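You operate a simulated robot arm through the tools that you are given. There is no shell and no other tool.

You are at the controls of a simulated robot arm. One attempt, no reset.

## Task
Shut the glue station down: tank heater and stirrer off, gap knobs at 0, tank and tray lids shut.

Only the result counts: the job must be done as asked and must still hold three seconds after the hand-in. Knocking over, shifting, dropping, spilling or breaking anything else fails it. A push-on lid holds only when it is set on centred and level and pressed home; a screw cap is set on level and turned clockwise until tight.

## Robot
A 7-joint arm with a two-finger parallel gripper, fixed in place. Base frame: the origin is at the foot of the arm, x ahead of it, y to its left, z up. Lengths are in m, angles in degrees, forces in N, time in s.
Its first joint turns from -166.0 to 166.0 degrees. Payload 4.4 kg.
Tool frame: the origin (TCP) lies between the finger pads and is the grasp point; the fingertips stand 0.023 m ahead of it; z points along the fingers, y is the line along which they close. The gripper opens to 0.094 m. The fingers are 0.038 m wide and 0.01 m thick; the gripper's body (0.054 by 0.096 m) begins 0.039 m behind the TCP.
Orientation is told as [roll, pitch, yaw] about the base's x, y, z axes, in that order, counted from this pose: with the fingers straight down and closing along the base's y, the tool's x points along the base's -x, its y along +y and its z along -z.

## Interface
- The arm moves only by the tool send_rows. Its argument "motion" is a list of rows, each an object of numbers (a shift or turn left out is 0, a gripper value left out holds the last): "dx", "dy", "dz": the shift along the base's x, y, z in m; "wx", "wy", "wz": the turn, a rotation vector about the base's x, y, z in degrees. In form: [{"dx": .., "dy": .., "dz": .., "wx": .., "wy": .., "wz": ..}, ...]. A call has 1 to 20 rows; each row is the pose to reach, as a shift and turn from the pose commanded when the call began. "grip" is the finger opening in m, from 0 to 0.094, set as the call begins (left out, the last holds). Rows are played at 5 a second. More than 0.05 m and 8.6 degrees between two rows, or a gripper value outside its range, and nothing of the call is played. A pose out of reach is approached as far as the arm can. The call stops where the force on the tool passes 90 N (or 10 N more than at its start, if that is more) or the arm is blocked; 0.2 s more then pass. Each finger travels about 0.072 m/s and halts on what it meets, pressing with about 42 N; the grip force reading is that of the motor and also rises with nothing between the fingers. The clock runs only during rows and for 0.2 s after the last one: add rows that repeat a pose to give the fingers time. The reply holds the time, the measured pose of the TCP, the force on the tool along the base axes, the opening and the grip force, in the units named above and with some noise, with the torque about the TCP (base axes, N m) and any sound that the robot's microphone picked up.
- Cameras (640 x 400 px; columns grow to the right, rows downward): "scene" is fixed at [0.0505, -0.6509, 1.2004]; the picture's right is [0.82, -0.58, 0.00], its down [-0.10, -0.14, -0.98] and it looks along [0.57, 0.80, -0.18] (base axes); focal length 301 px, centre (320, 200). "wrist" rides on the gripper at [0.086, 0.016, -0.074] in the tool frame; the picture's right is [-0.18, 0.98, 0.00], its down [-0.58, -0.11, -0.81] and it looks along [-0.79, -0.15, 0.59] (tool axes); focal length 243 px, centre (320, 200). There is no depth. A picture from a camera that has moved, and an enlarged one, comes with that camera's place and axes in the base frame and with its lens.
- capture(camera): a new picture of that camera. No time passes.
- zoom(camera, box): a new picture of the part [left, top, right, bottom] of that camera's present view, enlarged. No time passes.
- hand_in(): hands the job in; it is judged then, once.

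Places have to be worked out from the pictures, the camera data and where the tool is seen. Open the gripper and draw the arm clear of the work before you hand the job in, unless the task says otherwise.

The tools are called after "Call:" as name(argument=value, ...) on one line, values as JSON. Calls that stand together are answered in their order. send_rows: Moves the arm, as the interface text tells. Its arguments: {"type":"object","properties":{"motion":{"type":"array"},"grip":{"type":"number"}},"required":["motion"]} The other tools are called the same way: capture (camera) takes a picture; zoom (camera, box) takes an enlarged picture of a part of a camera's view; hand_in () hands the job in.

At the start:

```text
time_s: 0.0
tcp_pos: [0.4893, 0.3864, 1.455]
tcp_rot: [0.1, 0.0, 0.0]
ft_force: [0.3, -1.0, 0.3]
moment: [0.0, -0.04, -0.03]
opening: 0.0936
finger_force: 0.0
```

scene: 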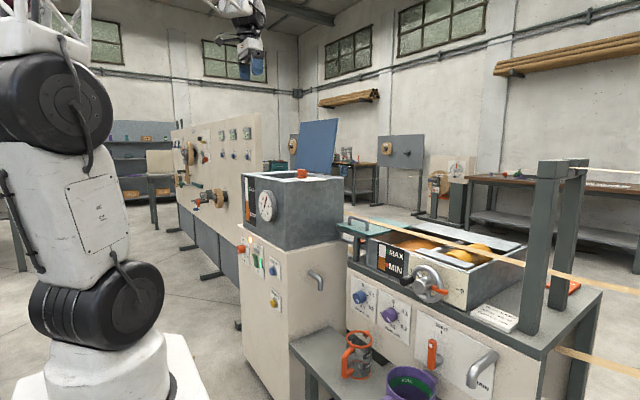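
wrist: 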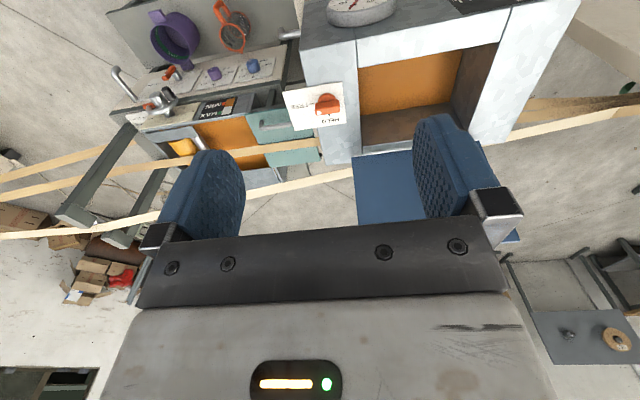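

I start with close looks at the station from both cameras before moving anything.

Call:
zoom(camera="scene", box=[220, 100, 380, 200])

Call:
zoom(camera="scene", box=[220, 200, 380, 300])

Call:
zoom(camera="scene", box=[340, 200, 540, 325])

Call:
zoom(camera="scene", box=[320, 275, 520, 400])

Call:
zoom(camera="wrist", box=[100, 0, 360, 200])

Call:
zoom(camera="wrist", box=[260, 0, 580, 200])

```text
4.00 times, centred on (300, 150) of scene
camera zoom: at [0.0505, -0.6509, 1.2004], right [0.82, -0.58, 0.0], down [-0.1, -0.14, -0.98], along [0.57, 0.8, -0.18], focal length 1204 px, centre (400, 400)
```

zoom: 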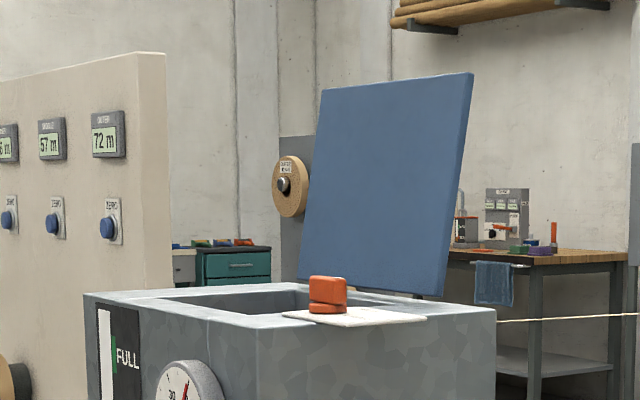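

```text
4.00 times, centred on (300, 250) of scene
camera zoom: at [0.0505, -0.6509, 1.2004], right [0.82, -0.58, 0.0], down [-0.1, -0.14, -0.98], along [0.57, 0.8, -0.18], focal length 1204 px, centre (400, 0)
```

zoom: 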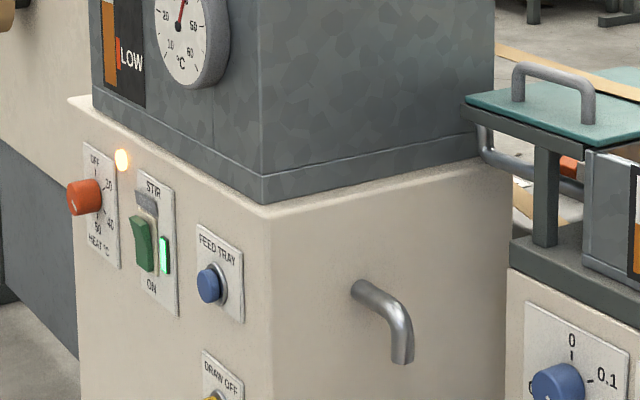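

```text
3.20 times, centred on (440, 262) of scene
camera zoom: at [0.0505, -0.6509, 1.2004], right [0.82, -0.58, 0.0], down [-0.1, -0.14, -0.98], along [0.57, 0.8, -0.18], focal length 963 px, centre (-64, 0)
```

zoom: 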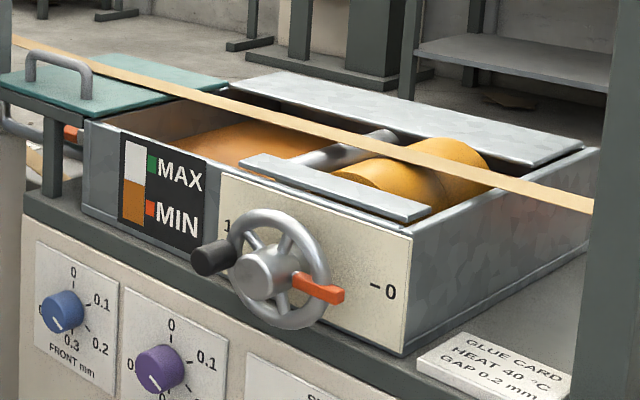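

```text
3.20 times, centred on (420, 338) of scene
camera zoom: at [0.0505, -0.6509, 1.2004], right [0.82, -0.58, 0.0], down [-0.1, -0.14, -0.98], along [0.57, 0.8, -0.18], focal length 963 px, centre (0, -240)
```

zoom: 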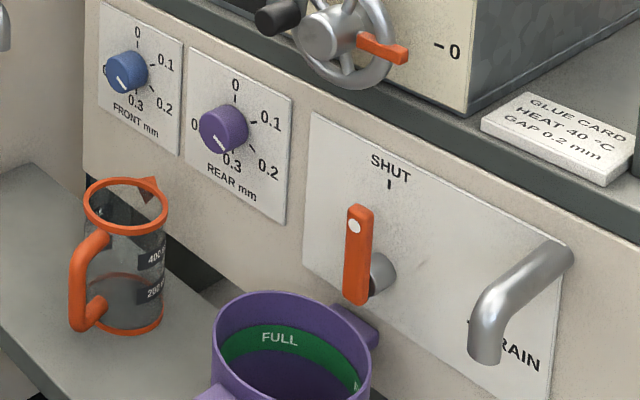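

```text
2.00 times, centred on (230, 100) of wrist
camera zoom: at [0.4027, 0.4025, 1.528], right [0.18, 0.98, 0.0], down [0.58, -0.11, 0.81], along [0.79, -0.15, -0.59], focal length 485 px, centre (500, 400)
```

zoom: 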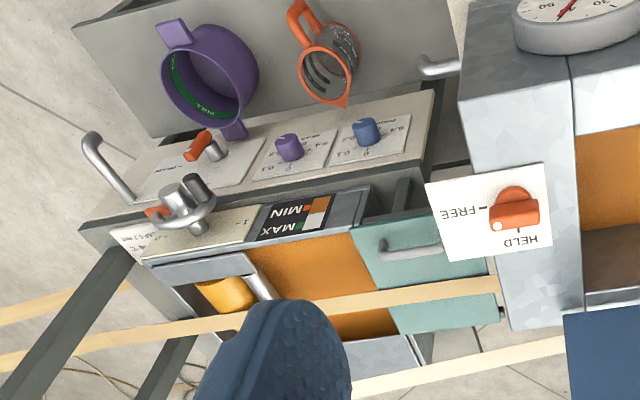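

```text
2.00 times, centred on (420, 100) of wrist
camera zoom: at [0.4027, 0.4025, 1.528], right [0.18, 0.98, 0.0], down [0.58, -0.11, 0.81], along [0.79, -0.15, -0.59], focal length 485 px, centre (120, 400)
```

zoom: 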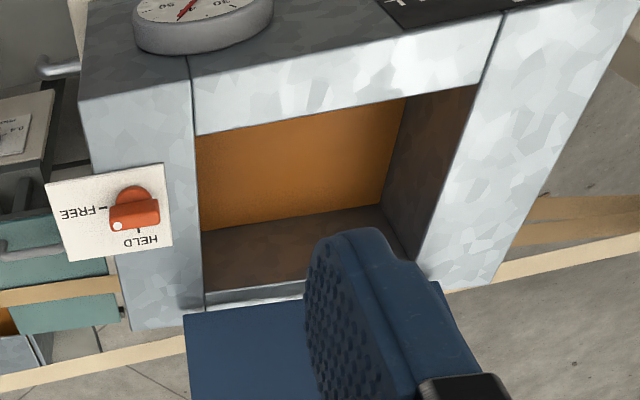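

The latch on the tank top comes out near (0.686, 0.364, 1.086), and the gap knobs near (0.76, 0.095, 0.65) and (0.76, -0.05, 0.65). All the fronts face -x. I'll move the arm, high up and clear of everything, to look down on the tray.

Call:
send_rows(motion=[{"dy": -0.045}, {"dy": -0.09}, {"dy": -0.135}, {"dy": -0.18, "dz": -0.01}, {"dy": -0.22, "dz": -0.03}, {"dy": -0.26, "dz": -0.06}, {"dy": -0.3, "dz": -0.09}, {"dy": -0.33, "dz": -0.12}, {"dy": -0.36, "dz": -0.15}, {"dy": -0.386, "dz": -0.18}, {"dy": -0.386, "dz": -0.2}])

Call:
capture(camera="wrist")

Call:
capture(camera="scene")

```text
time_s: 2.4
tcp_pos: [0.4909, -0.0011, 1.2512]
tcp_rot: [0.0, 0.0, 0.1]
ft_force: [0.8, 0.3, 0.1]
moment: [-0.01, -0.01, -0.01]
opening: 0.094
finger_force: 0.1
```

```text
taken
camera wrist: at [0.4032, 0.0154, 1.3254], right [0.18, 0.98, 0.0], down [0.58, -0.11, 0.81], along [0.79, -0.15, -0.59], focal length 243 px, centre (320, 200)
```

wrist: 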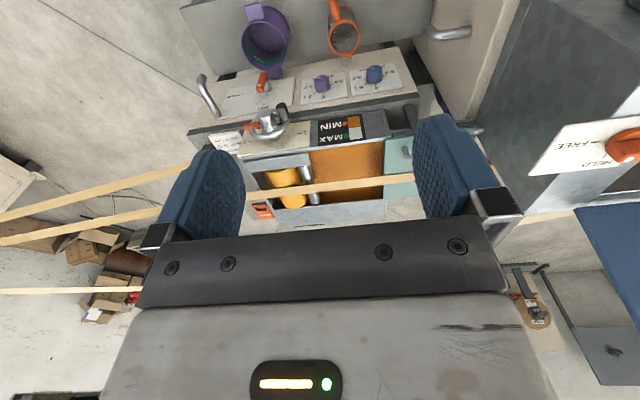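

```text
taken
```

scene: 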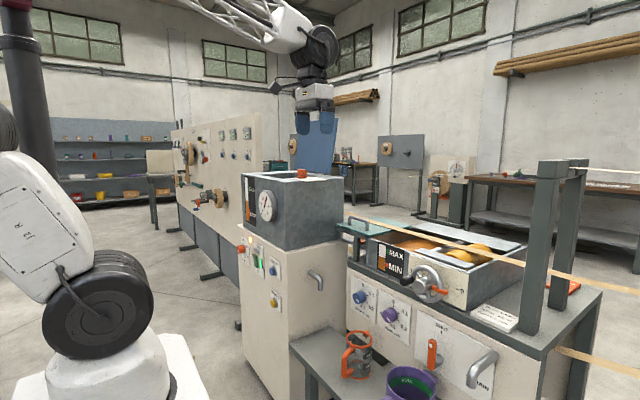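

The wrist camera now sees the tray from above. I'll zoom in on the lid, the band and the knobs.

Call:
zoom(camera="wrist", box=[180, 50, 340, 150])

Call:
zoom(camera="wrist", box=[300, 60, 460, 160])

Call:
zoom(camera="wrist", box=[240, 120, 440, 245])

```text
4.00 times, centred on (260, 100) of wrist
camera zoom: at [0.4032, 0.0154, 1.3254], right [0.18, 0.98, 0.0], down [0.58, -0.11, 0.81], along [0.79, -0.15, -0.59], focal length 970 px, centre (560, 600)
```

zoom: 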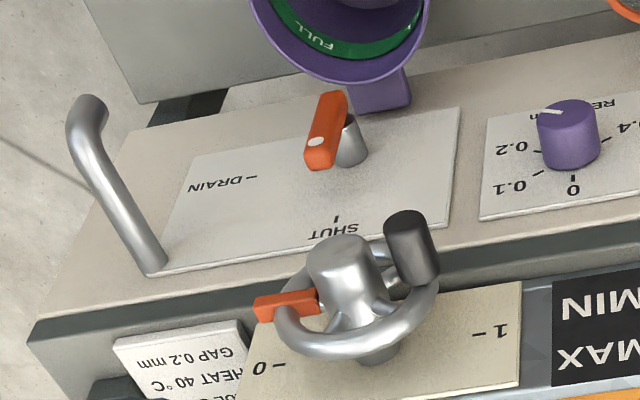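

```text
4.00 times, centred on (380, 110) of wrist
camera zoom: at [0.4032, 0.0154, 1.3254], right [0.18, 0.98, 0.0], down [0.58, -0.11, 0.81], along [0.79, -0.15, -0.59], focal length 970 px, centre (80, 560)
```

zoom: 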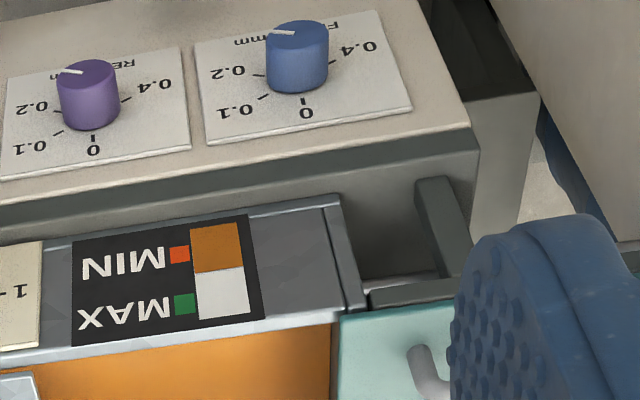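

```text
3.20 times, centred on (340, 182) of wrist
camera zoom: at [0.4032, 0.0154, 1.3254], right [0.18, 0.98, 0.0], down [0.58, -0.11, 0.81], along [0.79, -0.15, -0.59], focal length 776 px, centre (256, 256)
```

zoom: 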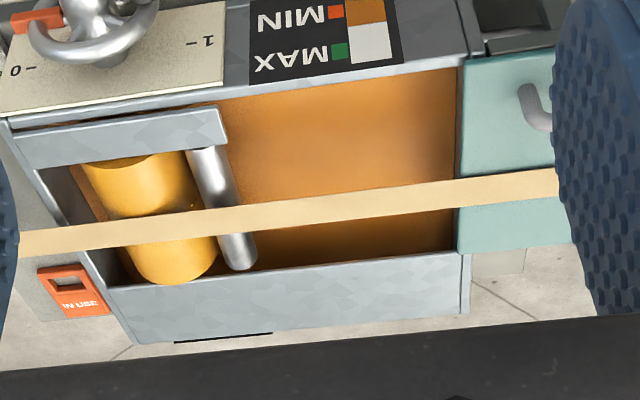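

The tray lid sits at the +y end of the tray, under the band, and an "IN USE" tag is visible at the back. Next I'll raise the arm and move over the tank to read the latch and see the tank lid.

Call:
send_rows(motion=[{"dz": 0.05}, {"dz": 0.1}, {"dz": 0.1, "dy": 0.05}, {"dz": 0.1, "dy": 0.1, "dx": 0.01}, {"dz": 0.1, "dy": 0.15, "dx": 0.03}, {"dz": 0.1, "dy": 0.2, "dx": 0.04}, {"dz": 0.1, "dy": 0.25, "dx": 0.06}, {"dz": 0.1, "dy": 0.3, "dx": 0.08}, {"dz": 0.1, "dy": 0.35, "dx": 0.1}, {"dz": 0.1, "dy": 0.35, "dx": 0.1}])

Call:
capture(camera="wrist")

Call:
zoom(camera="wrist", box=[240, 30, 400, 130])

Call:
capture(camera="scene")

```text
refused: row 4 steps farther than a row can; nothing moved
```

```text
taken
camera wrist: at [0.4032, 0.0154, 1.3254], right [0.18, 0.98, 0.0], down [0.58, -0.11, 0.81], along [0.79, -0.15, -0.59], focal length 243 px, centre (320, 200)
```

wrist: 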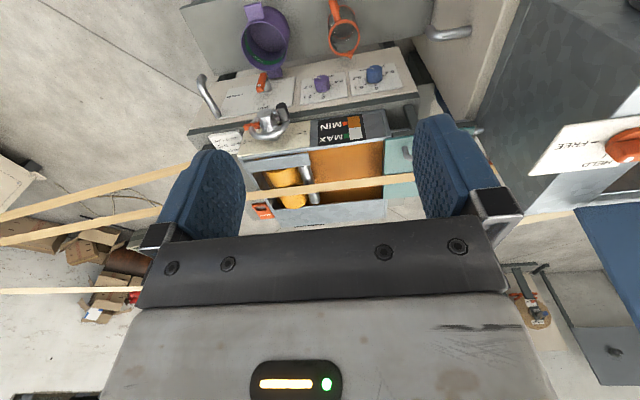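

```text
4.00 times, centred on (320, 80) of wrist
camera zoom: at [0.4032, 0.0154, 1.3254], right [0.18, 0.98, 0.0], down [0.58, -0.11, 0.81], along [0.79, -0.15, -0.59], focal length 970 px, centre (320, 680)
```

zoom: 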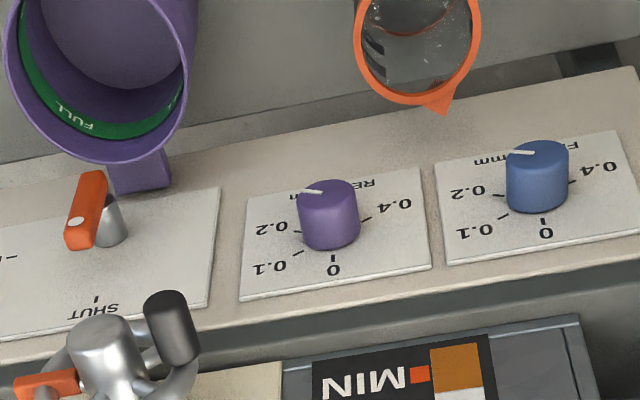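

```text
taken
```

scene: 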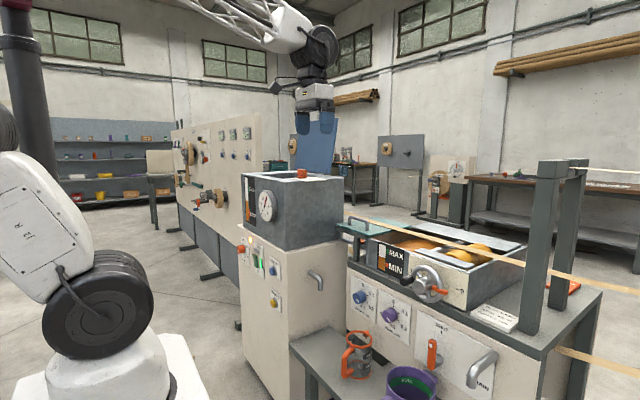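

The last call was refused because one step was longer than 0.05 m, so I'm resending it with smaller steps.

Call:
send_rows(motion=[{"dz": 0.05}, {"dz": 0.1}, {"dz": 0.1, "dy": 0.04}, {"dz": 0.1, "dy": 0.08, "dx": 0.01}, {"dz": 0.1, "dy": 0.12, "dx": 0.03}, {"dz": 0.1, "dy": 0.16, "dx": 0.04}, {"dz": 0.1, "dy": 0.2, "dx": 0.06}, {"dz": 0.1, "dy": 0.24, "dx": 0.08}, {"dz": 0.1, "dy": 0.28, "dx": 0.09}, {"dz": 0.1, "dy": 0.32, "dx": 0.1}, {"dz": 0.1, "dy": 0.35, "dx": 0.1}])

Call:
capture(camera="wrist")

Call:
zoom(camera="wrist", box=[240, 30, 400, 130])

Call:
capture(camera="scene")

```text
time_s: 4.8
tcp_pos: [0.5894, 0.3512, 1.3559]
tcp_rot: [-0.1, 0.0, 0.0]
ft_force: [-0.3, -0.3, -0.4]
moment: [0.02, 0.0, -0.02]
opening: 0.0941
finger_force: 0.1
```

```text
taken
camera wrist: at [0.5019, 0.3679, 1.4292], right [0.18, 0.98, 0.0], down [0.58, -0.11, 0.81], along [0.79, -0.15, -0.59], focal length 243 px, centre (320, 200)
```

wrist: 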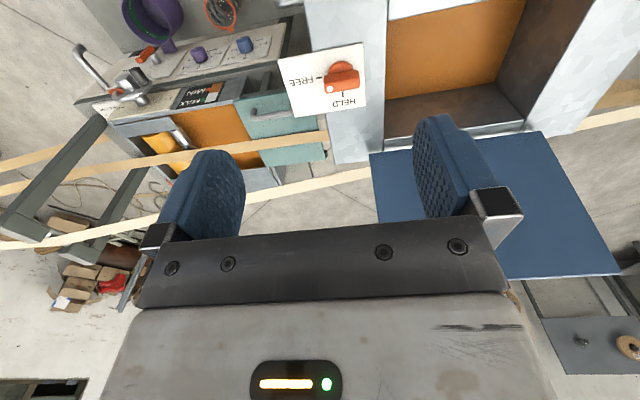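

```text
4.00 times, centred on (320, 80) of wrist
camera zoom: at [0.5019, 0.3679, 1.4292], right [0.18, 0.98, 0.0], down [0.58, -0.11, 0.81], along [0.79, -0.15, -0.59], focal length 970 px, centre (320, 680)
```

zoom: 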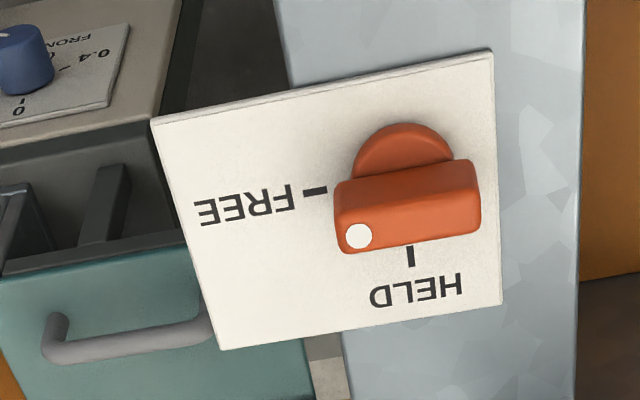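

```text
taken
```

scene: 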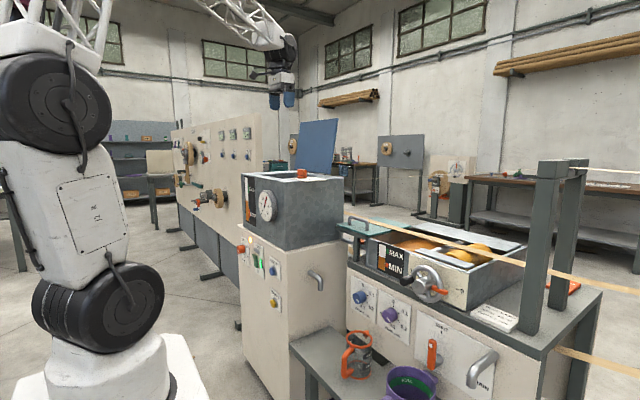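

The latch's white dot points to FREE. The tank lid is hinged at x≈0.85 and spans y≈0.40 to 0.715. It leans back, with its top edge near x≈0.90, z≈1.31. I'll look at the lid and the tray lid more closely.

Call:
zoom(camera="wrist", box=[120, 60, 360, 210])

Call:
zoom(camera="wrist", box=[360, 0, 640, 175])

Call:
zoom(camera="wrist", box=[480, 100, 640, 200])

Call:
zoom(camera="scene", box=[230, 105, 350, 180])

Call:
zoom(camera="scene", box=[330, 195, 450, 270])

```text
2.67 times, centred on (240, 135) of wrist
camera zoom: at [0.5019, 0.3679, 1.4292], right [0.18, 0.98, 0.0], down [0.58, -0.11, 0.81], along [0.79, -0.15, -0.59], focal length 647 px, centre (533, 373)
```

zoom: 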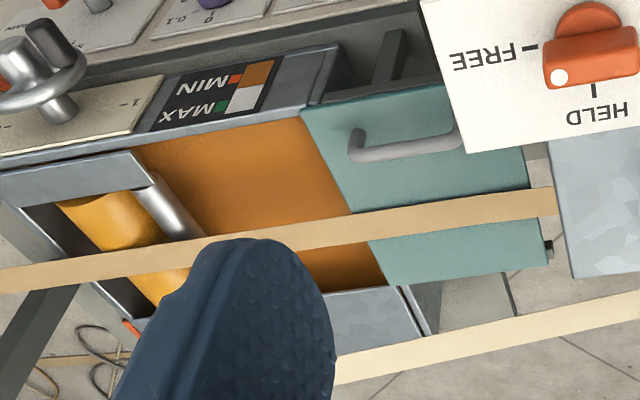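

```text
2.29 times, centred on (500, 88) of wrist
camera zoom: at [0.5019, 0.3679, 1.4292], right [0.18, 0.98, 0.0], down [0.58, -0.11, 0.81], along [0.79, -0.15, -0.59], focal length 555 px, centre (-91, 457)
```

zoom: 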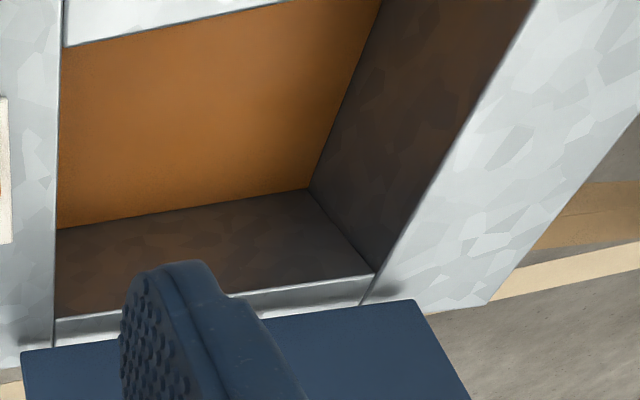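

```text
4.00 times, centred on (560, 150) of wrist
camera zoom: at [0.5019, 0.3679, 1.4292], right [0.18, 0.98, 0.0], down [0.58, -0.11, 0.81], along [0.79, -0.15, -0.59], focal length 970 px, centre (-640, 400)
```

zoom: 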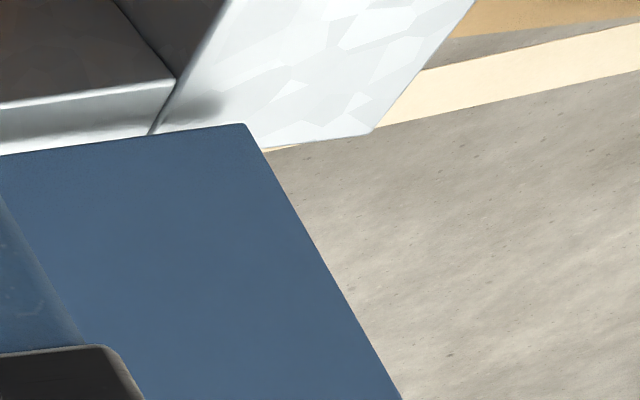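

```text
5.33 times, centred on (290, 142) of scene
camera zoom: at [0.0505, -0.6509, 1.2004], right [0.82, -0.58, 0.0], down [-0.1, -0.14, -0.98], along [0.57, 0.8, -0.18], focal length 1605 px, centre (480, 507)
```

zoom: 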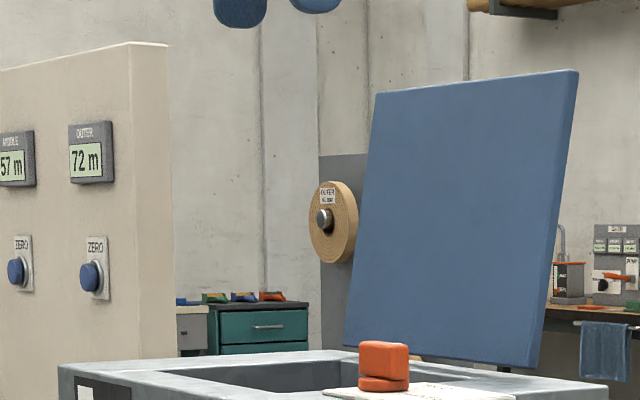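

```text
5.33 times, centred on (390, 232) of scene
camera zoom: at [0.0505, -0.6509, 1.2004], right [0.82, -0.58, 0.0], down [-0.1, -0.14, -0.98], along [0.57, 0.8, -0.18], focal length 1605 px, centre (-53, 27)
```

zoom: 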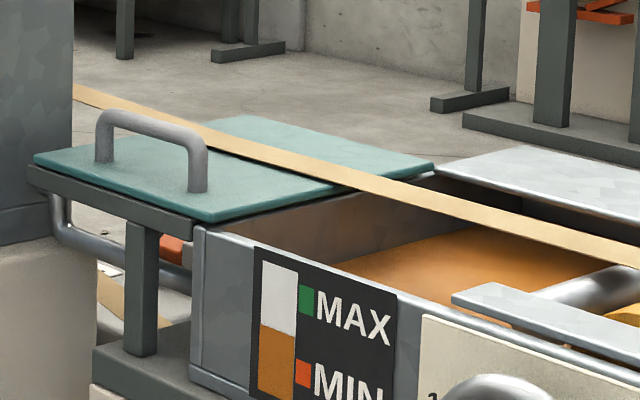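

The tray lid slides along y on rails, under the band. For the tank lid I'll turn the gripper so it closes along x, then straddle the lid's top edge.

Call:
send_rows(motion=[{"wz": 8.5, "dz": 0.01}, {"wz": 17, "dz": 0.02}, {"wz": 25.5, "dz": 0.03}, {"wz": 34, "dz": 0.04}, {"wz": 42.5, "dz": 0.05}, {"wz": 51, "dz": 0.06}, {"wz": 59.5, "dz": 0.07}, {"wz": 68, "dz": 0.08}, {"wz": 76.5, "dz": 0.08}, {"wz": 85, "dz": 0.08}, {"wz": 90, "dz": 0.08}])

Call:
capture(camera="wrist")

Call:
capture(camera="scene")

```text
time_s: 7.2
tcp_pos: [0.5905, 0.3494, 1.4341]
tcp_rot: [-0.1, 0.0, 90.1]
ft_force: [-0.2, -0.6, -0.1]
moment: [0.02, 0.01, 0.0]
opening: 0.0939
finger_force: 0.2
```

```text
taken
camera wrist: at [0.5741, 0.2636, 1.5082], right [-0.98, 0.18, 0.0], down [0.11, 0.58, 0.81], along [0.15, 0.79, -0.59], focal length 243 px, centre (320, 200)
```

wrist: 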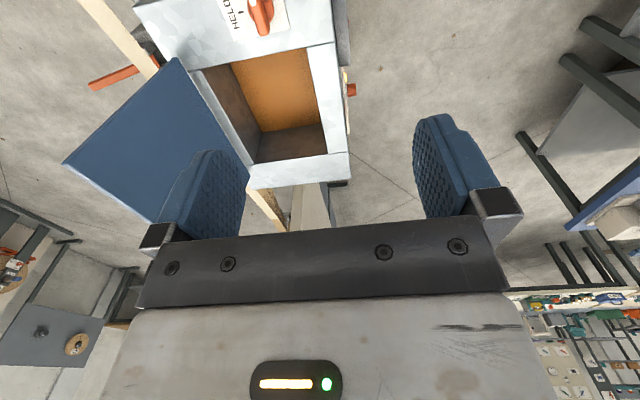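

```text
taken
```

scene: 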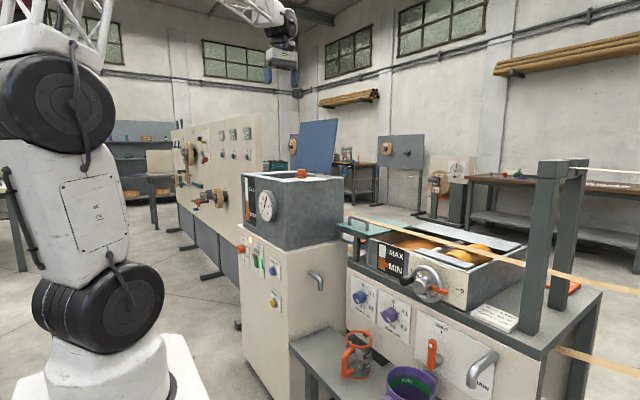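

This view puts the lid's near top corner at (0.89, 0.403, 1.317), in agreement with the earlier estimate. I'll tilt the tool about 20° forward and hover above the top edge.

Call:
send_rows(motion=[{"dx": 0.04, "dy": 0.015, "wy": -3}, {"dx": 0.08, "dy": 0.03, "wy": -6}, {"dx": 0.12, "dy": 0.046, "wy": -9}, {"dx": 0.16, "dy": 0.062, "wy": -12}, {"dx": 0.2, "dy": 0.078, "wy": -15}, {"dx": 0.24, "dy": 0.094, "wy": -18}, {"dx": 0.275, "dy": 0.11, "wy": -20, "dz": -0.01}, {"dx": 0.285, "dy": 0.11, "wy": -20, "dz": -0.03}, {"dx": 0.285, "dy": 0.11, "wy": -20, "dz": -0.05}])

Call:
capture(camera="wrist")

Call:
zoom(camera="scene", box=[230, 50, 390, 150])

```text
time_s: 9.2
tcp_pos: [0.8732, 0.4602, 1.3824]
tcp_rot: [-20.0, 0.0, 90.0]
ft_force: [-1.4, -0.1, 0.5]
moment: [0.0, -0.03, -0.01]
opening: 0.0943
finger_force: 0.1
```

```text
taken
camera wrist: at [0.8323, 0.374, 1.4465], right [-0.92, 0.18, -0.34], down [-0.17, 0.58, 0.79], along [0.34, 0.79, -0.5], focal length 243 px, centre (320, 200)
```

wrist: 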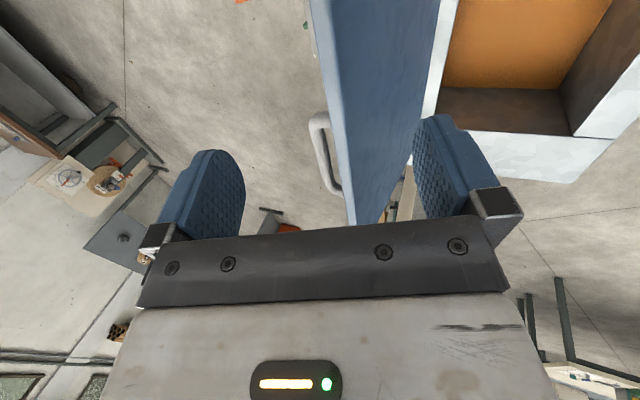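

```text
4.00 times, centred on (310, 100) of scene
camera zoom: at [0.0505, -0.6509, 1.2004], right [0.82, -0.58, 0.0], down [-0.1, -0.14, -0.98], along [0.57, 0.8, -0.18], focal length 1204 px, centre (360, 600)
```

zoom: 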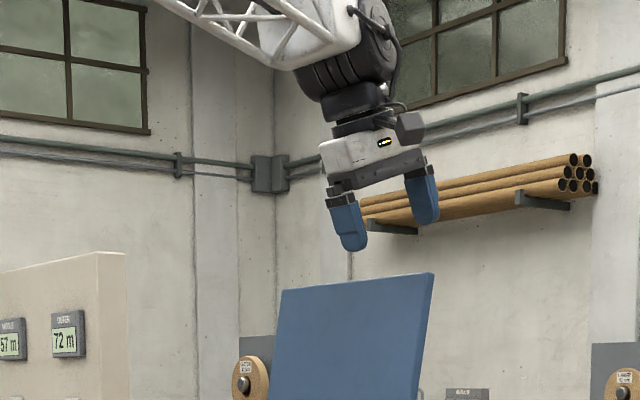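

The reach works. The lid lies between the open fingers, and its handle is on the back, lower down. I'll lower straight so the fingers straddle the top edge.

Call:
send_rows(motion=[{"dz": -0.025}, {"dz": -0.05}, {"dz": -0.075}, {"dz": -0.095}, {"dz": -0.095}])

Call:
capture(camera="wrist")

Call:
zoom(camera="scene", box=[230, 80, 390, 180])

```text
time_s: 10.4
tcp_pos: [0.8737, 0.4604, 1.2874]
tcp_rot: [-20.0, 0.0, 90.1]
ft_force: [0.9, 0.1, -0.2]
moment: [0.02, 0.06, -0.02]
opening: 0.0937
finger_force: 0.0
```

```text
taken
camera wrist: at [0.833, 0.3737, 1.3519], right [-0.92, 0.18, -0.34], down [-0.17, 0.58, 0.79], along [0.34, 0.79, -0.5], focal length 243 px, centre (320, 200)
```

wrist: 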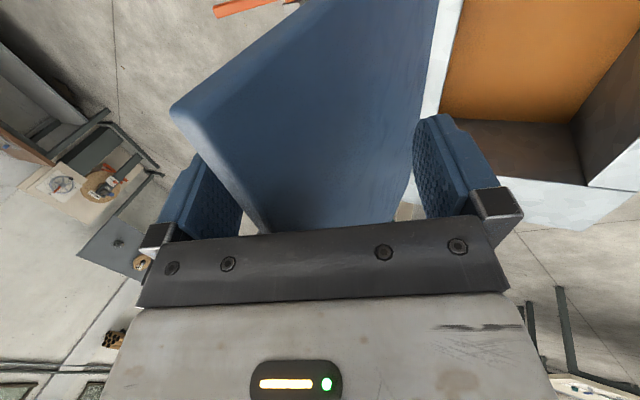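

```text
4.00 times, centred on (310, 130) of scene
camera zoom: at [0.0505, -0.6509, 1.2004], right [0.82, -0.58, 0.0], down [-0.1, -0.14, -0.98], along [0.57, 0.8, -0.18], focal length 1204 px, centre (360, 480)
```

zoom: 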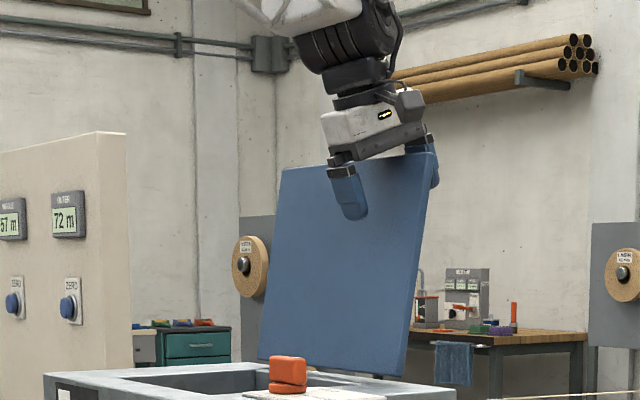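

The lid now sits between the fingers, with the rear finger behind it. I'll pull gently toward -x and watch the force.

Call:
send_rows(motion=[{"dx": -0.01}, {"dx": -0.02}, {"dx": -0.03}, {"dx": -0.03}])

Call:
capture(camera="wrist")

```text
time_s: 11.4
tcp_pos: [0.8444, 0.4605, 1.2883]
tcp_rot: [-20.1, 0.0, 90.0]
ft_force: [0.4, -0.1, -0.9]
moment: [0.01, 0.05, 0.04]
opening: 0.0939
finger_force: 0.0
```

```text
taken
camera wrist: at [0.8029, 0.3743, 1.3518], right [-0.92, 0.18, -0.34], down [-0.17, 0.58, 0.79], along [0.34, 0.79, -0.51], focal length 243 px, centre (320, 200)
```

wrist: 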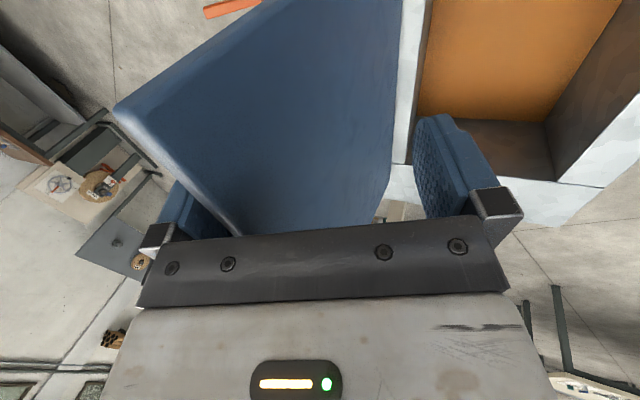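

There's no contact yet, so I'll keep pulling slowly.

Call:
send_rows(motion=[{"dx": -0.01}, {"dx": -0.02}, {"dx": -0.03, "dz": 0.002}, {"dx": -0.04, "dz": 0.004}, {"dx": -0.05, "dz": 0.005}, {"dx": -0.05, "dz": 0.005}])

Call:
capture(camera="wrist")

Call:
zoom(camera="scene", box=[230, 80, 390, 180])

```text
time_s: 12.8
tcp_pos: [0.7929, 0.4604, 1.293]
tcp_rot: [-20.0, 0.0, 90.0]
ft_force: [0.3, 0.2, 0.4]
moment: [0.0, -0.01, 0.04]
opening: 0.0941
finger_force: 0.1
```

```text
taken
camera wrist: at [0.7521, 0.3739, 1.3576], right [-0.92, 0.18, -0.34], down [-0.17, 0.58, 0.79], along [0.34, 0.79, -0.51], focal length 243 px, centre (320, 200)
```

wrist: 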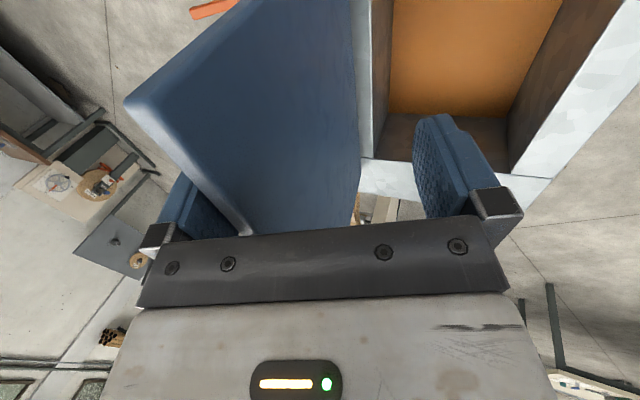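

```text
4.00 times, centred on (310, 130) of scene
camera zoom: at [0.0505, -0.6509, 1.2004], right [0.82, -0.58, 0.0], down [-0.1, -0.14, -0.98], along [0.57, 0.8, -0.18], focal length 1204 px, centre (360, 480)
```

zoom: 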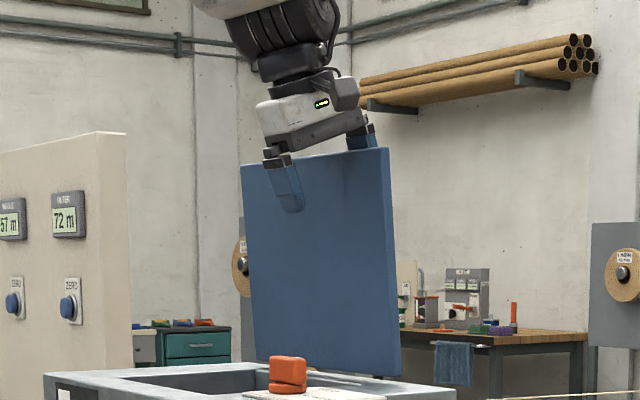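

The lid moves freely with the finger and is about upright now. I'll follow its arc forward, turning the tool along with it.

Call:
send_rows(motion=[{"dx": -0.0231, "dz": -0.0071, "wy": -5}, {"dx": -0.0452, "dz": -0.0165, "wy": -10}, {"dx": -0.0663, "dz": -0.0281, "wy": -15}, {"dx": -0.086, "dz": -0.042, "wy": -20}, {"dx": -0.1042, "dz": -0.0578, "wy": -25}, {"dx": -0.1206, "dz": -0.0754, "wy": -30}, {"dx": -0.1351, "dz": -0.0946, "wy": -36}, {"dx": -0.1351, "dz": -0.0946, "wy": -36}])

Call:
capture(camera="wrist")

Call:
zoom(camera="scene", box=[210, 90, 370, 190])

```text
time_s: 14.6
tcp_pos: [0.6567, 0.4602, 1.1994]
tcp_rot: [-56.0, 0.0, 90.1]
ft_force: [-1.3, -0.7, -1.7]
moment: [-0.05, -0.01, 0.07]
opening: 0.094
finger_force: 0.1
```

```text
taken
camera wrist: at [0.5867, 0.3746, 1.2279], right [-0.55, 0.18, -0.82], down [-0.61, 0.58, 0.54], along [0.57, 0.79, -0.21], focal length 243 px, centre (320, 200)
```

wrist: 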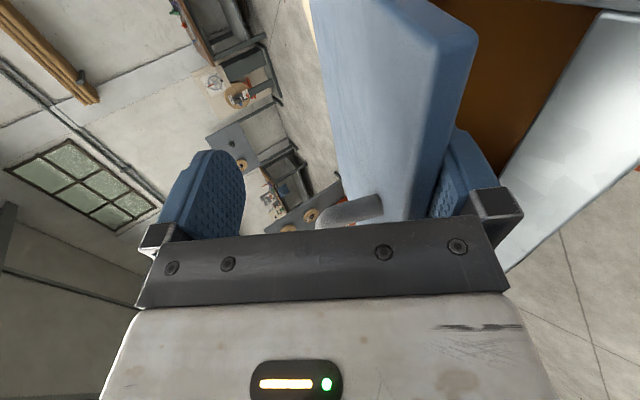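

```text
4.00 times, centred on (290, 140) of scene
camera zoom: at [0.0505, -0.6509, 1.2004], right [0.82, -0.58, 0.0], down [-0.1, -0.14, -0.98], along [0.57, 0.8, -0.18], focal length 1204 px, centre (440, 440)
```

zoom: 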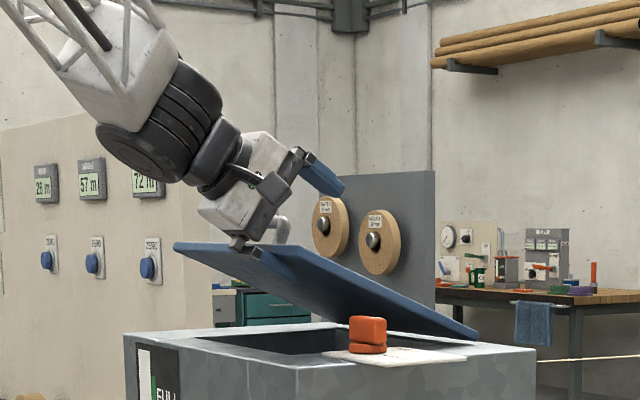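

The lid has tipped over and now rests on the front finger. I'll lower it further on that finger, to just above the rim.

Call:
send_rows(motion=[{"dx": -0.0085, "dz": -0.0136, "wy": -5}, {"dx": -0.016, "dz": -0.0278, "wy": -11}, {"dx": -0.0226, "dz": -0.0424, "wy": -16}, {"dx": -0.0268, "dz": -0.0537, "wy": -19}, {"dx": -0.0268, "dz": -0.0537, "wy": -19}])

Call:
capture(camera="wrist")

Call:
zoom(camera="scene", box=[210, 110, 370, 210])

```text
time_s: 15.8
tcp_pos: [0.6347, 0.46, 1.1457]
tcp_rot: [-75.1, 0.1, 90.0]
ft_force: [0.6, 0.6, -2.7]
moment: [-0.05, -0.06, 0.02]
opening: 0.0939
finger_force: 0.0
```

```text
taken
camera wrist: at [0.5572, 0.3733, 1.1489], right [-0.25, 0.18, -0.95], down [-0.75, 0.58, 0.31], along [0.61, 0.79, -0.01], focal length 243 px, centre (320, 200)
```

wrist: 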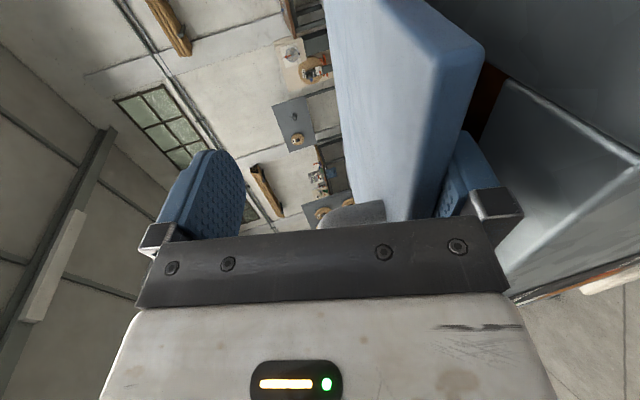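

```text
4.00 times, centred on (290, 160) of scene
camera zoom: at [0.0505, -0.6509, 1.2004], right [0.82, -0.58, 0.0], down [-0.1, -0.14, -0.98], along [0.57, 0.8, -0.18], focal length 1204 px, centre (440, 360)
```

zoom: 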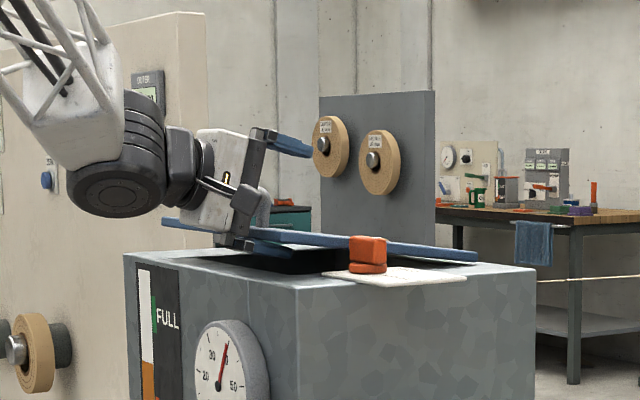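

The lid is a few degrees from shut. I'll back the finger out along its own axis and let the lid drop the last bit.

Call:
send_rows(motion=[{"dx": -0.025, "dz": 0.005}, {"dx": -0.05, "dz": 0.01}, {"dx": -0.075, "dz": 0.017}, {"dx": -0.1, "dz": 0.027}, {"dx": -0.12, "dz": 0.06}, {"dx": -0.12, "dz": 0.1}])

Call:
capture(camera="wrist")

Call:
zoom(camera="scene", box=[210, 110, 370, 210])

```text
time_s: 17.2
tcp_pos: [0.5131, 0.4615, 1.2476]
tcp_rot: [-75.0, 0.0, 90.0]
ft_force: [0.2, -0.1, -0.5]
moment: [-0.02, -0.02, 0.03]
opening: 0.0941
finger_force: 0.1
```

```text
taken
camera wrist: at [0.4361, 0.3752, 1.2513], right [-0.26, 0.18, -0.95], down [-0.75, 0.58, 0.31], along [0.61, 0.79, -0.01], focal length 243 px, centre (320, 200)
```

wrist: 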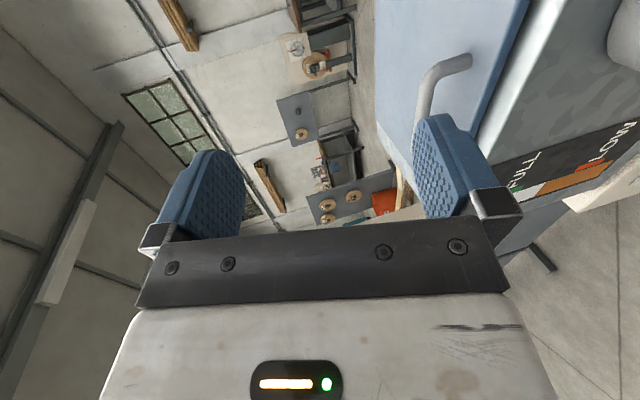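

```text
4.00 times, centred on (290, 160) of scene
camera zoom: at [0.0505, -0.6509, 1.2004], right [0.82, -0.58, 0.0], down [-0.1, -0.14, -0.98], along [0.57, 0.8, -0.18], focal length 1204 px, centre (440, 360)
```

zoom: 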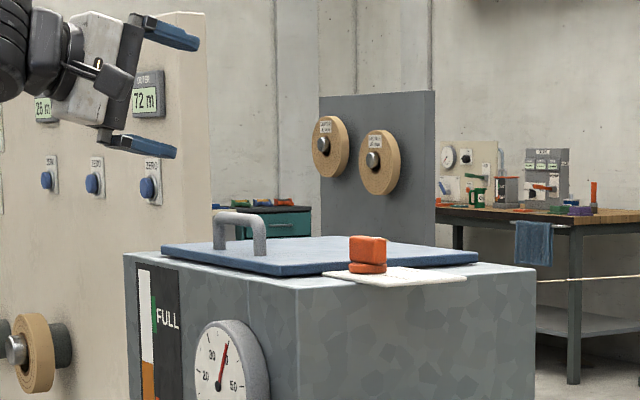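

The tank lid lies flat and shut. Next I'll back away and go down in front of the tank stand, tool horizontal, to look at the heater knob and stirrer switch.

Call:
send_rows(motion=[{"dx": -0.04, "wy": -2}, {"dx": -0.08, "wy": -4}, {"dx": -0.12, "wy": -6}, {"dx": -0.145, "dz": -0.03, "dy": 0.01, "wy": -8}, {"dx": -0.153, "dz": -0.07, "dy": 0.03, "wy": -10}, {"dx": -0.153, "dz": -0.11, "dy": 0.05, "wy": -12}, {"dx": -0.153, "dz": -0.15, "dy": 0.07, "wy": -15}, {"dx": -0.153, "dz": -0.19, "dy": 0.09, "wy": -15}, {"dx": -0.153, "dz": -0.23, "dy": 0.11, "wy": -15}, {"dx": -0.153, "dz": -0.27, "dy": 0.13, "wy": -15}, {"dx": -0.153, "dz": -0.31, "dy": 0.15, "wy": -15}, {"dx": -0.153, "dz": -0.355, "dy": 0.16, "wy": -15}, {"dx": -0.153, "dz": -0.4, "dy": 0.16, "wy": -15}, {"dx": -0.153, "dz": -0.448, "dy": 0.16, "wy": -15}])

Call:
capture(camera="wrist")

Call:
capture(camera="scene")

```text
time_s: 20.2
tcp_pos: [0.3621, 0.6206, 0.7985]
tcp_rot: [-90.1, -0.1, 90.0]
ft_force: [0.5, 0.1, 0.2]
moment: [-0.03, 0.0, -0.02]
opening: 0.0941
finger_force: 0.1
```

```text
taken
camera wrist: at [0.2867, 0.534, 0.7813], right [0.0, 0.18, -0.98], down [-0.81, 0.58, 0.11], along [0.59, 0.79, 0.15], focal length 243 px, centre (320, 200)
```

wrist: 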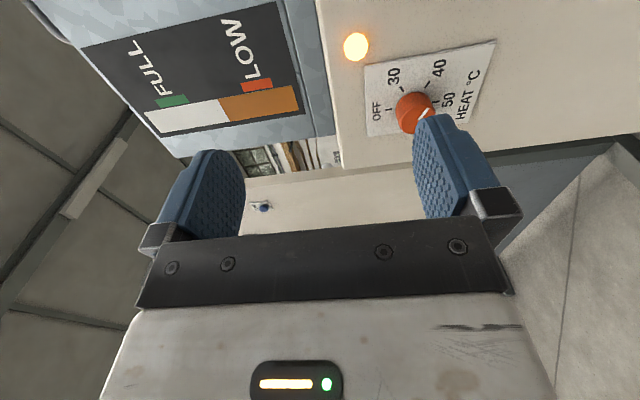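

```text
taken
```

scene: 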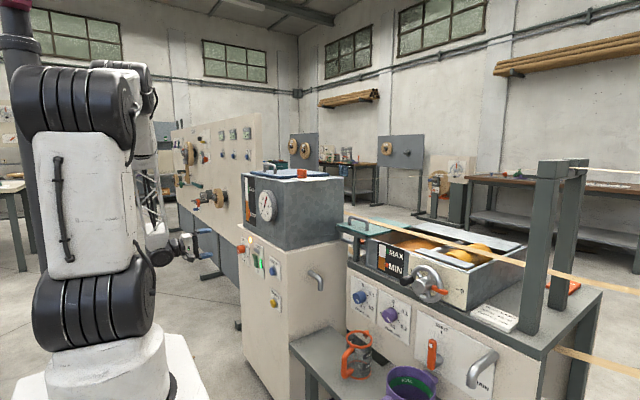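

The heater dial is visible; image left is world up in this view. I'll zoom in to read it.

Call:
zoom(camera="wrist", box=[340, 20, 500, 120])

Call:
zoom(camera="scene", box=[225, 230, 305, 280])

```text
4.00 times, centred on (420, 70) of wrist
camera zoom: at [0.2867, 0.534, 0.7813], right [0.0, 0.18, -0.98], down [-0.81, 0.58, 0.11], along [0.59, 0.79, 0.15], focal length 970 px, centre (-80, 720)
```

zoom: 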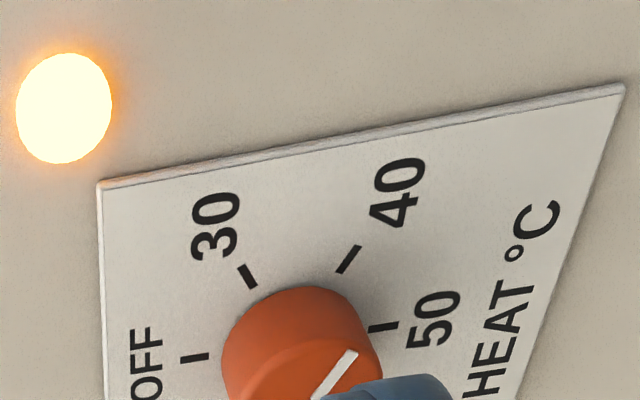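

```text
8.00 times, centred on (265, 255) of scene
camera zoom: at [0.0505, -0.6509, 1.2004], right [0.82, -0.58, 0.0], down [-0.1, -0.14, -0.98], along [0.57, 0.8, -0.18], focal length 2407 px, centre (760, -240)
```

zoom: 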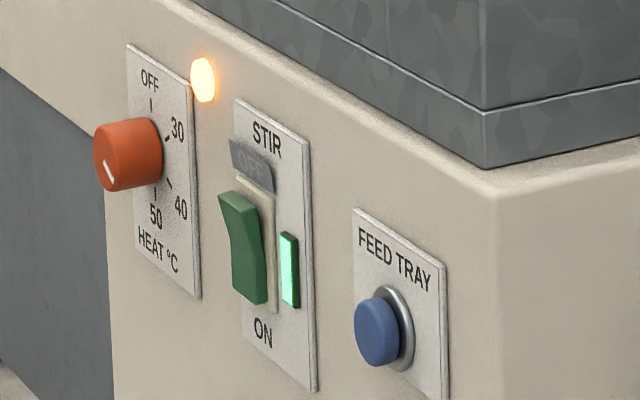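

The heater points near 40, with OFF at top centre, so it needs about 120° counter-clockwise. The stirrer rocker is pressed at ON (bottom), and there seems to be a small grey flap over its OFF end. I'll shift to get a better look at it.

Call:
send_rows(motion=[{"dy": -0.03, "dz": -0.03}, {"dy": -0.06, "dz": -0.06}, {"dy": -0.085, "dz": -0.09}, {"dy": -0.085, "dz": -0.1}])

Call:
capture(camera="wrist")

Call:
zoom(camera="wrist", box=[240, 0, 400, 100])

Call:
zoom(camera="scene", box=[245, 240, 285, 265])

```text
time_s: 21.2
tcp_pos: [0.3615, 0.5351, 0.6981]
tcp_rot: [-90.0, 0.1, 90.1]
ft_force: [0.5, 0.0, 0.4]
moment: [0.05, 0.0, -0.03]
opening: 0.094
finger_force: 0.1
```

```text
taken
camera wrist: at [0.2871, 0.449, 0.6815], right [0.0, 0.18, -0.98], down [-0.81, 0.58, 0.11], along [0.59, 0.79, 0.15], focal length 243 px, centre (320, 200)
```

wrist: 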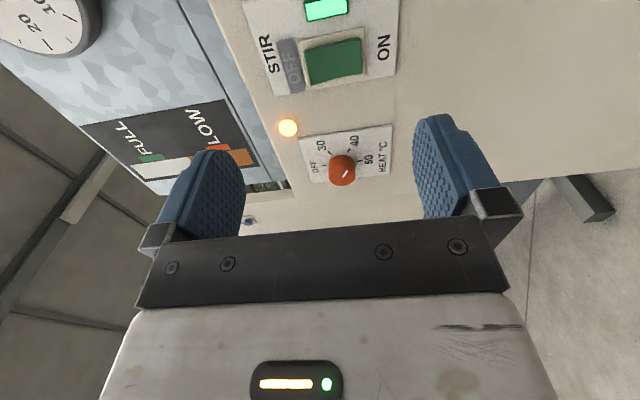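

```text
4.00 times, centred on (320, 50) of wrist
camera zoom: at [0.2871, 0.449, 0.6815], right [0.0, 0.18, -0.98], down [-0.81, 0.58, 0.11], along [0.59, 0.79, 0.15], focal length 970 px, centre (320, 800)
```

zoom: 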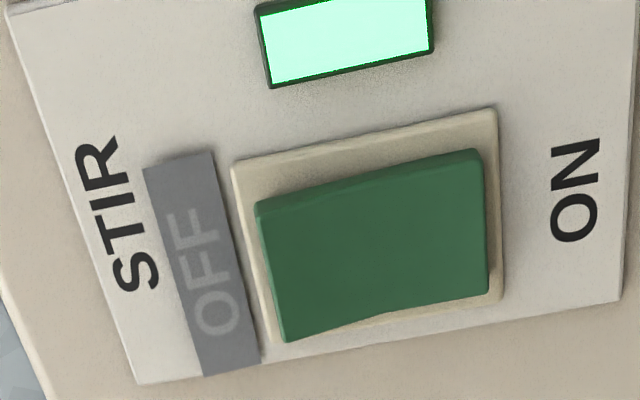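

```text
16.00 times, centred on (265, 252) of scene
camera zoom: at [0.0505, -0.6509, 1.2004], right [0.82, -0.58, 0.0], down [-0.1, -0.14, -0.98], along [0.57, 0.8, -0.18], focal length 4814 px, centre (1200, -640)
```

zoom: 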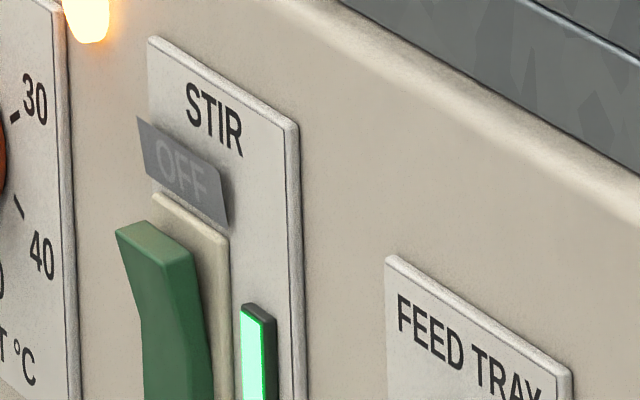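

The grey strip is only a label, not a guard. The rocker's top half is at about (0.56, 0.573, 0.707). I'll close the fingers and line up in front of it.

Call:
send_rows(grip=0, motion=[{"dx": 0.02, "dy": 0.02, "dz": 0.008}, {"dx": 0.05, "dy": 0.038, "dz": 0.009}, {"dx": 0.09, "dy": 0.038, "dz": 0.009}, {"dx": 0.13, "dy": 0.038, "dz": 0.009}, {"dx": 0.143, "dy": 0.038, "dz": 0.009}, {"dx": 0.143, "dy": 0.038, "dz": 0.009}, {"dx": 0.143, "dy": 0.038, "dz": 0.009}])

Call:
capture(camera="wrist")

Call:
zoom(camera="scene", box=[225, 230, 305, 280])

```text
time_s: 22.8
tcp_pos: [0.5033, 0.5732, 0.7043]
tcp_rot: [-90.1, 0.0, 90.0]
ft_force: [0.1, 0.8, 0.9]
moment: [0.01, -0.02, -0.01]
opening: 0.0001
finger_force: 41.9
```

```text
taken
camera wrist: at [0.4291, 0.4868, 0.6891], right [0.0, 0.18, -0.98], down [-0.81, 0.58, 0.11], along [0.59, 0.79, 0.15], focal length 243 px, centre (320, 200)
```

wrist: 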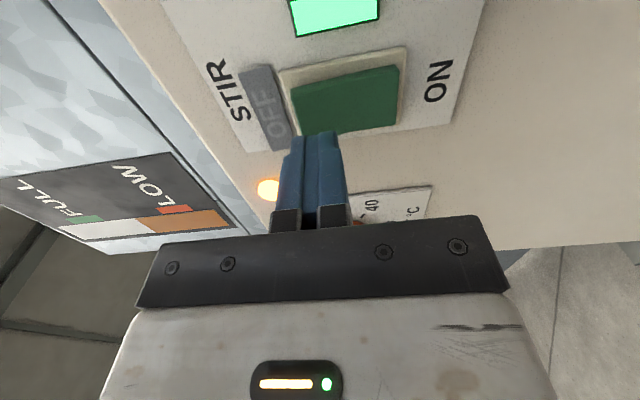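

```text
8.00 times, centred on (265, 255) of scene
camera zoom: at [0.0505, -0.6509, 1.2004], right [0.82, -0.58, 0.0], down [-0.1, -0.14, -0.98], along [0.57, 0.8, -0.18], focal length 2407 px, centre (760, -240)
```

zoom: 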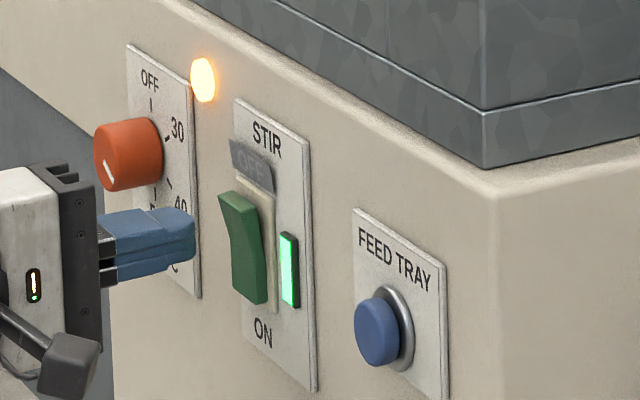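

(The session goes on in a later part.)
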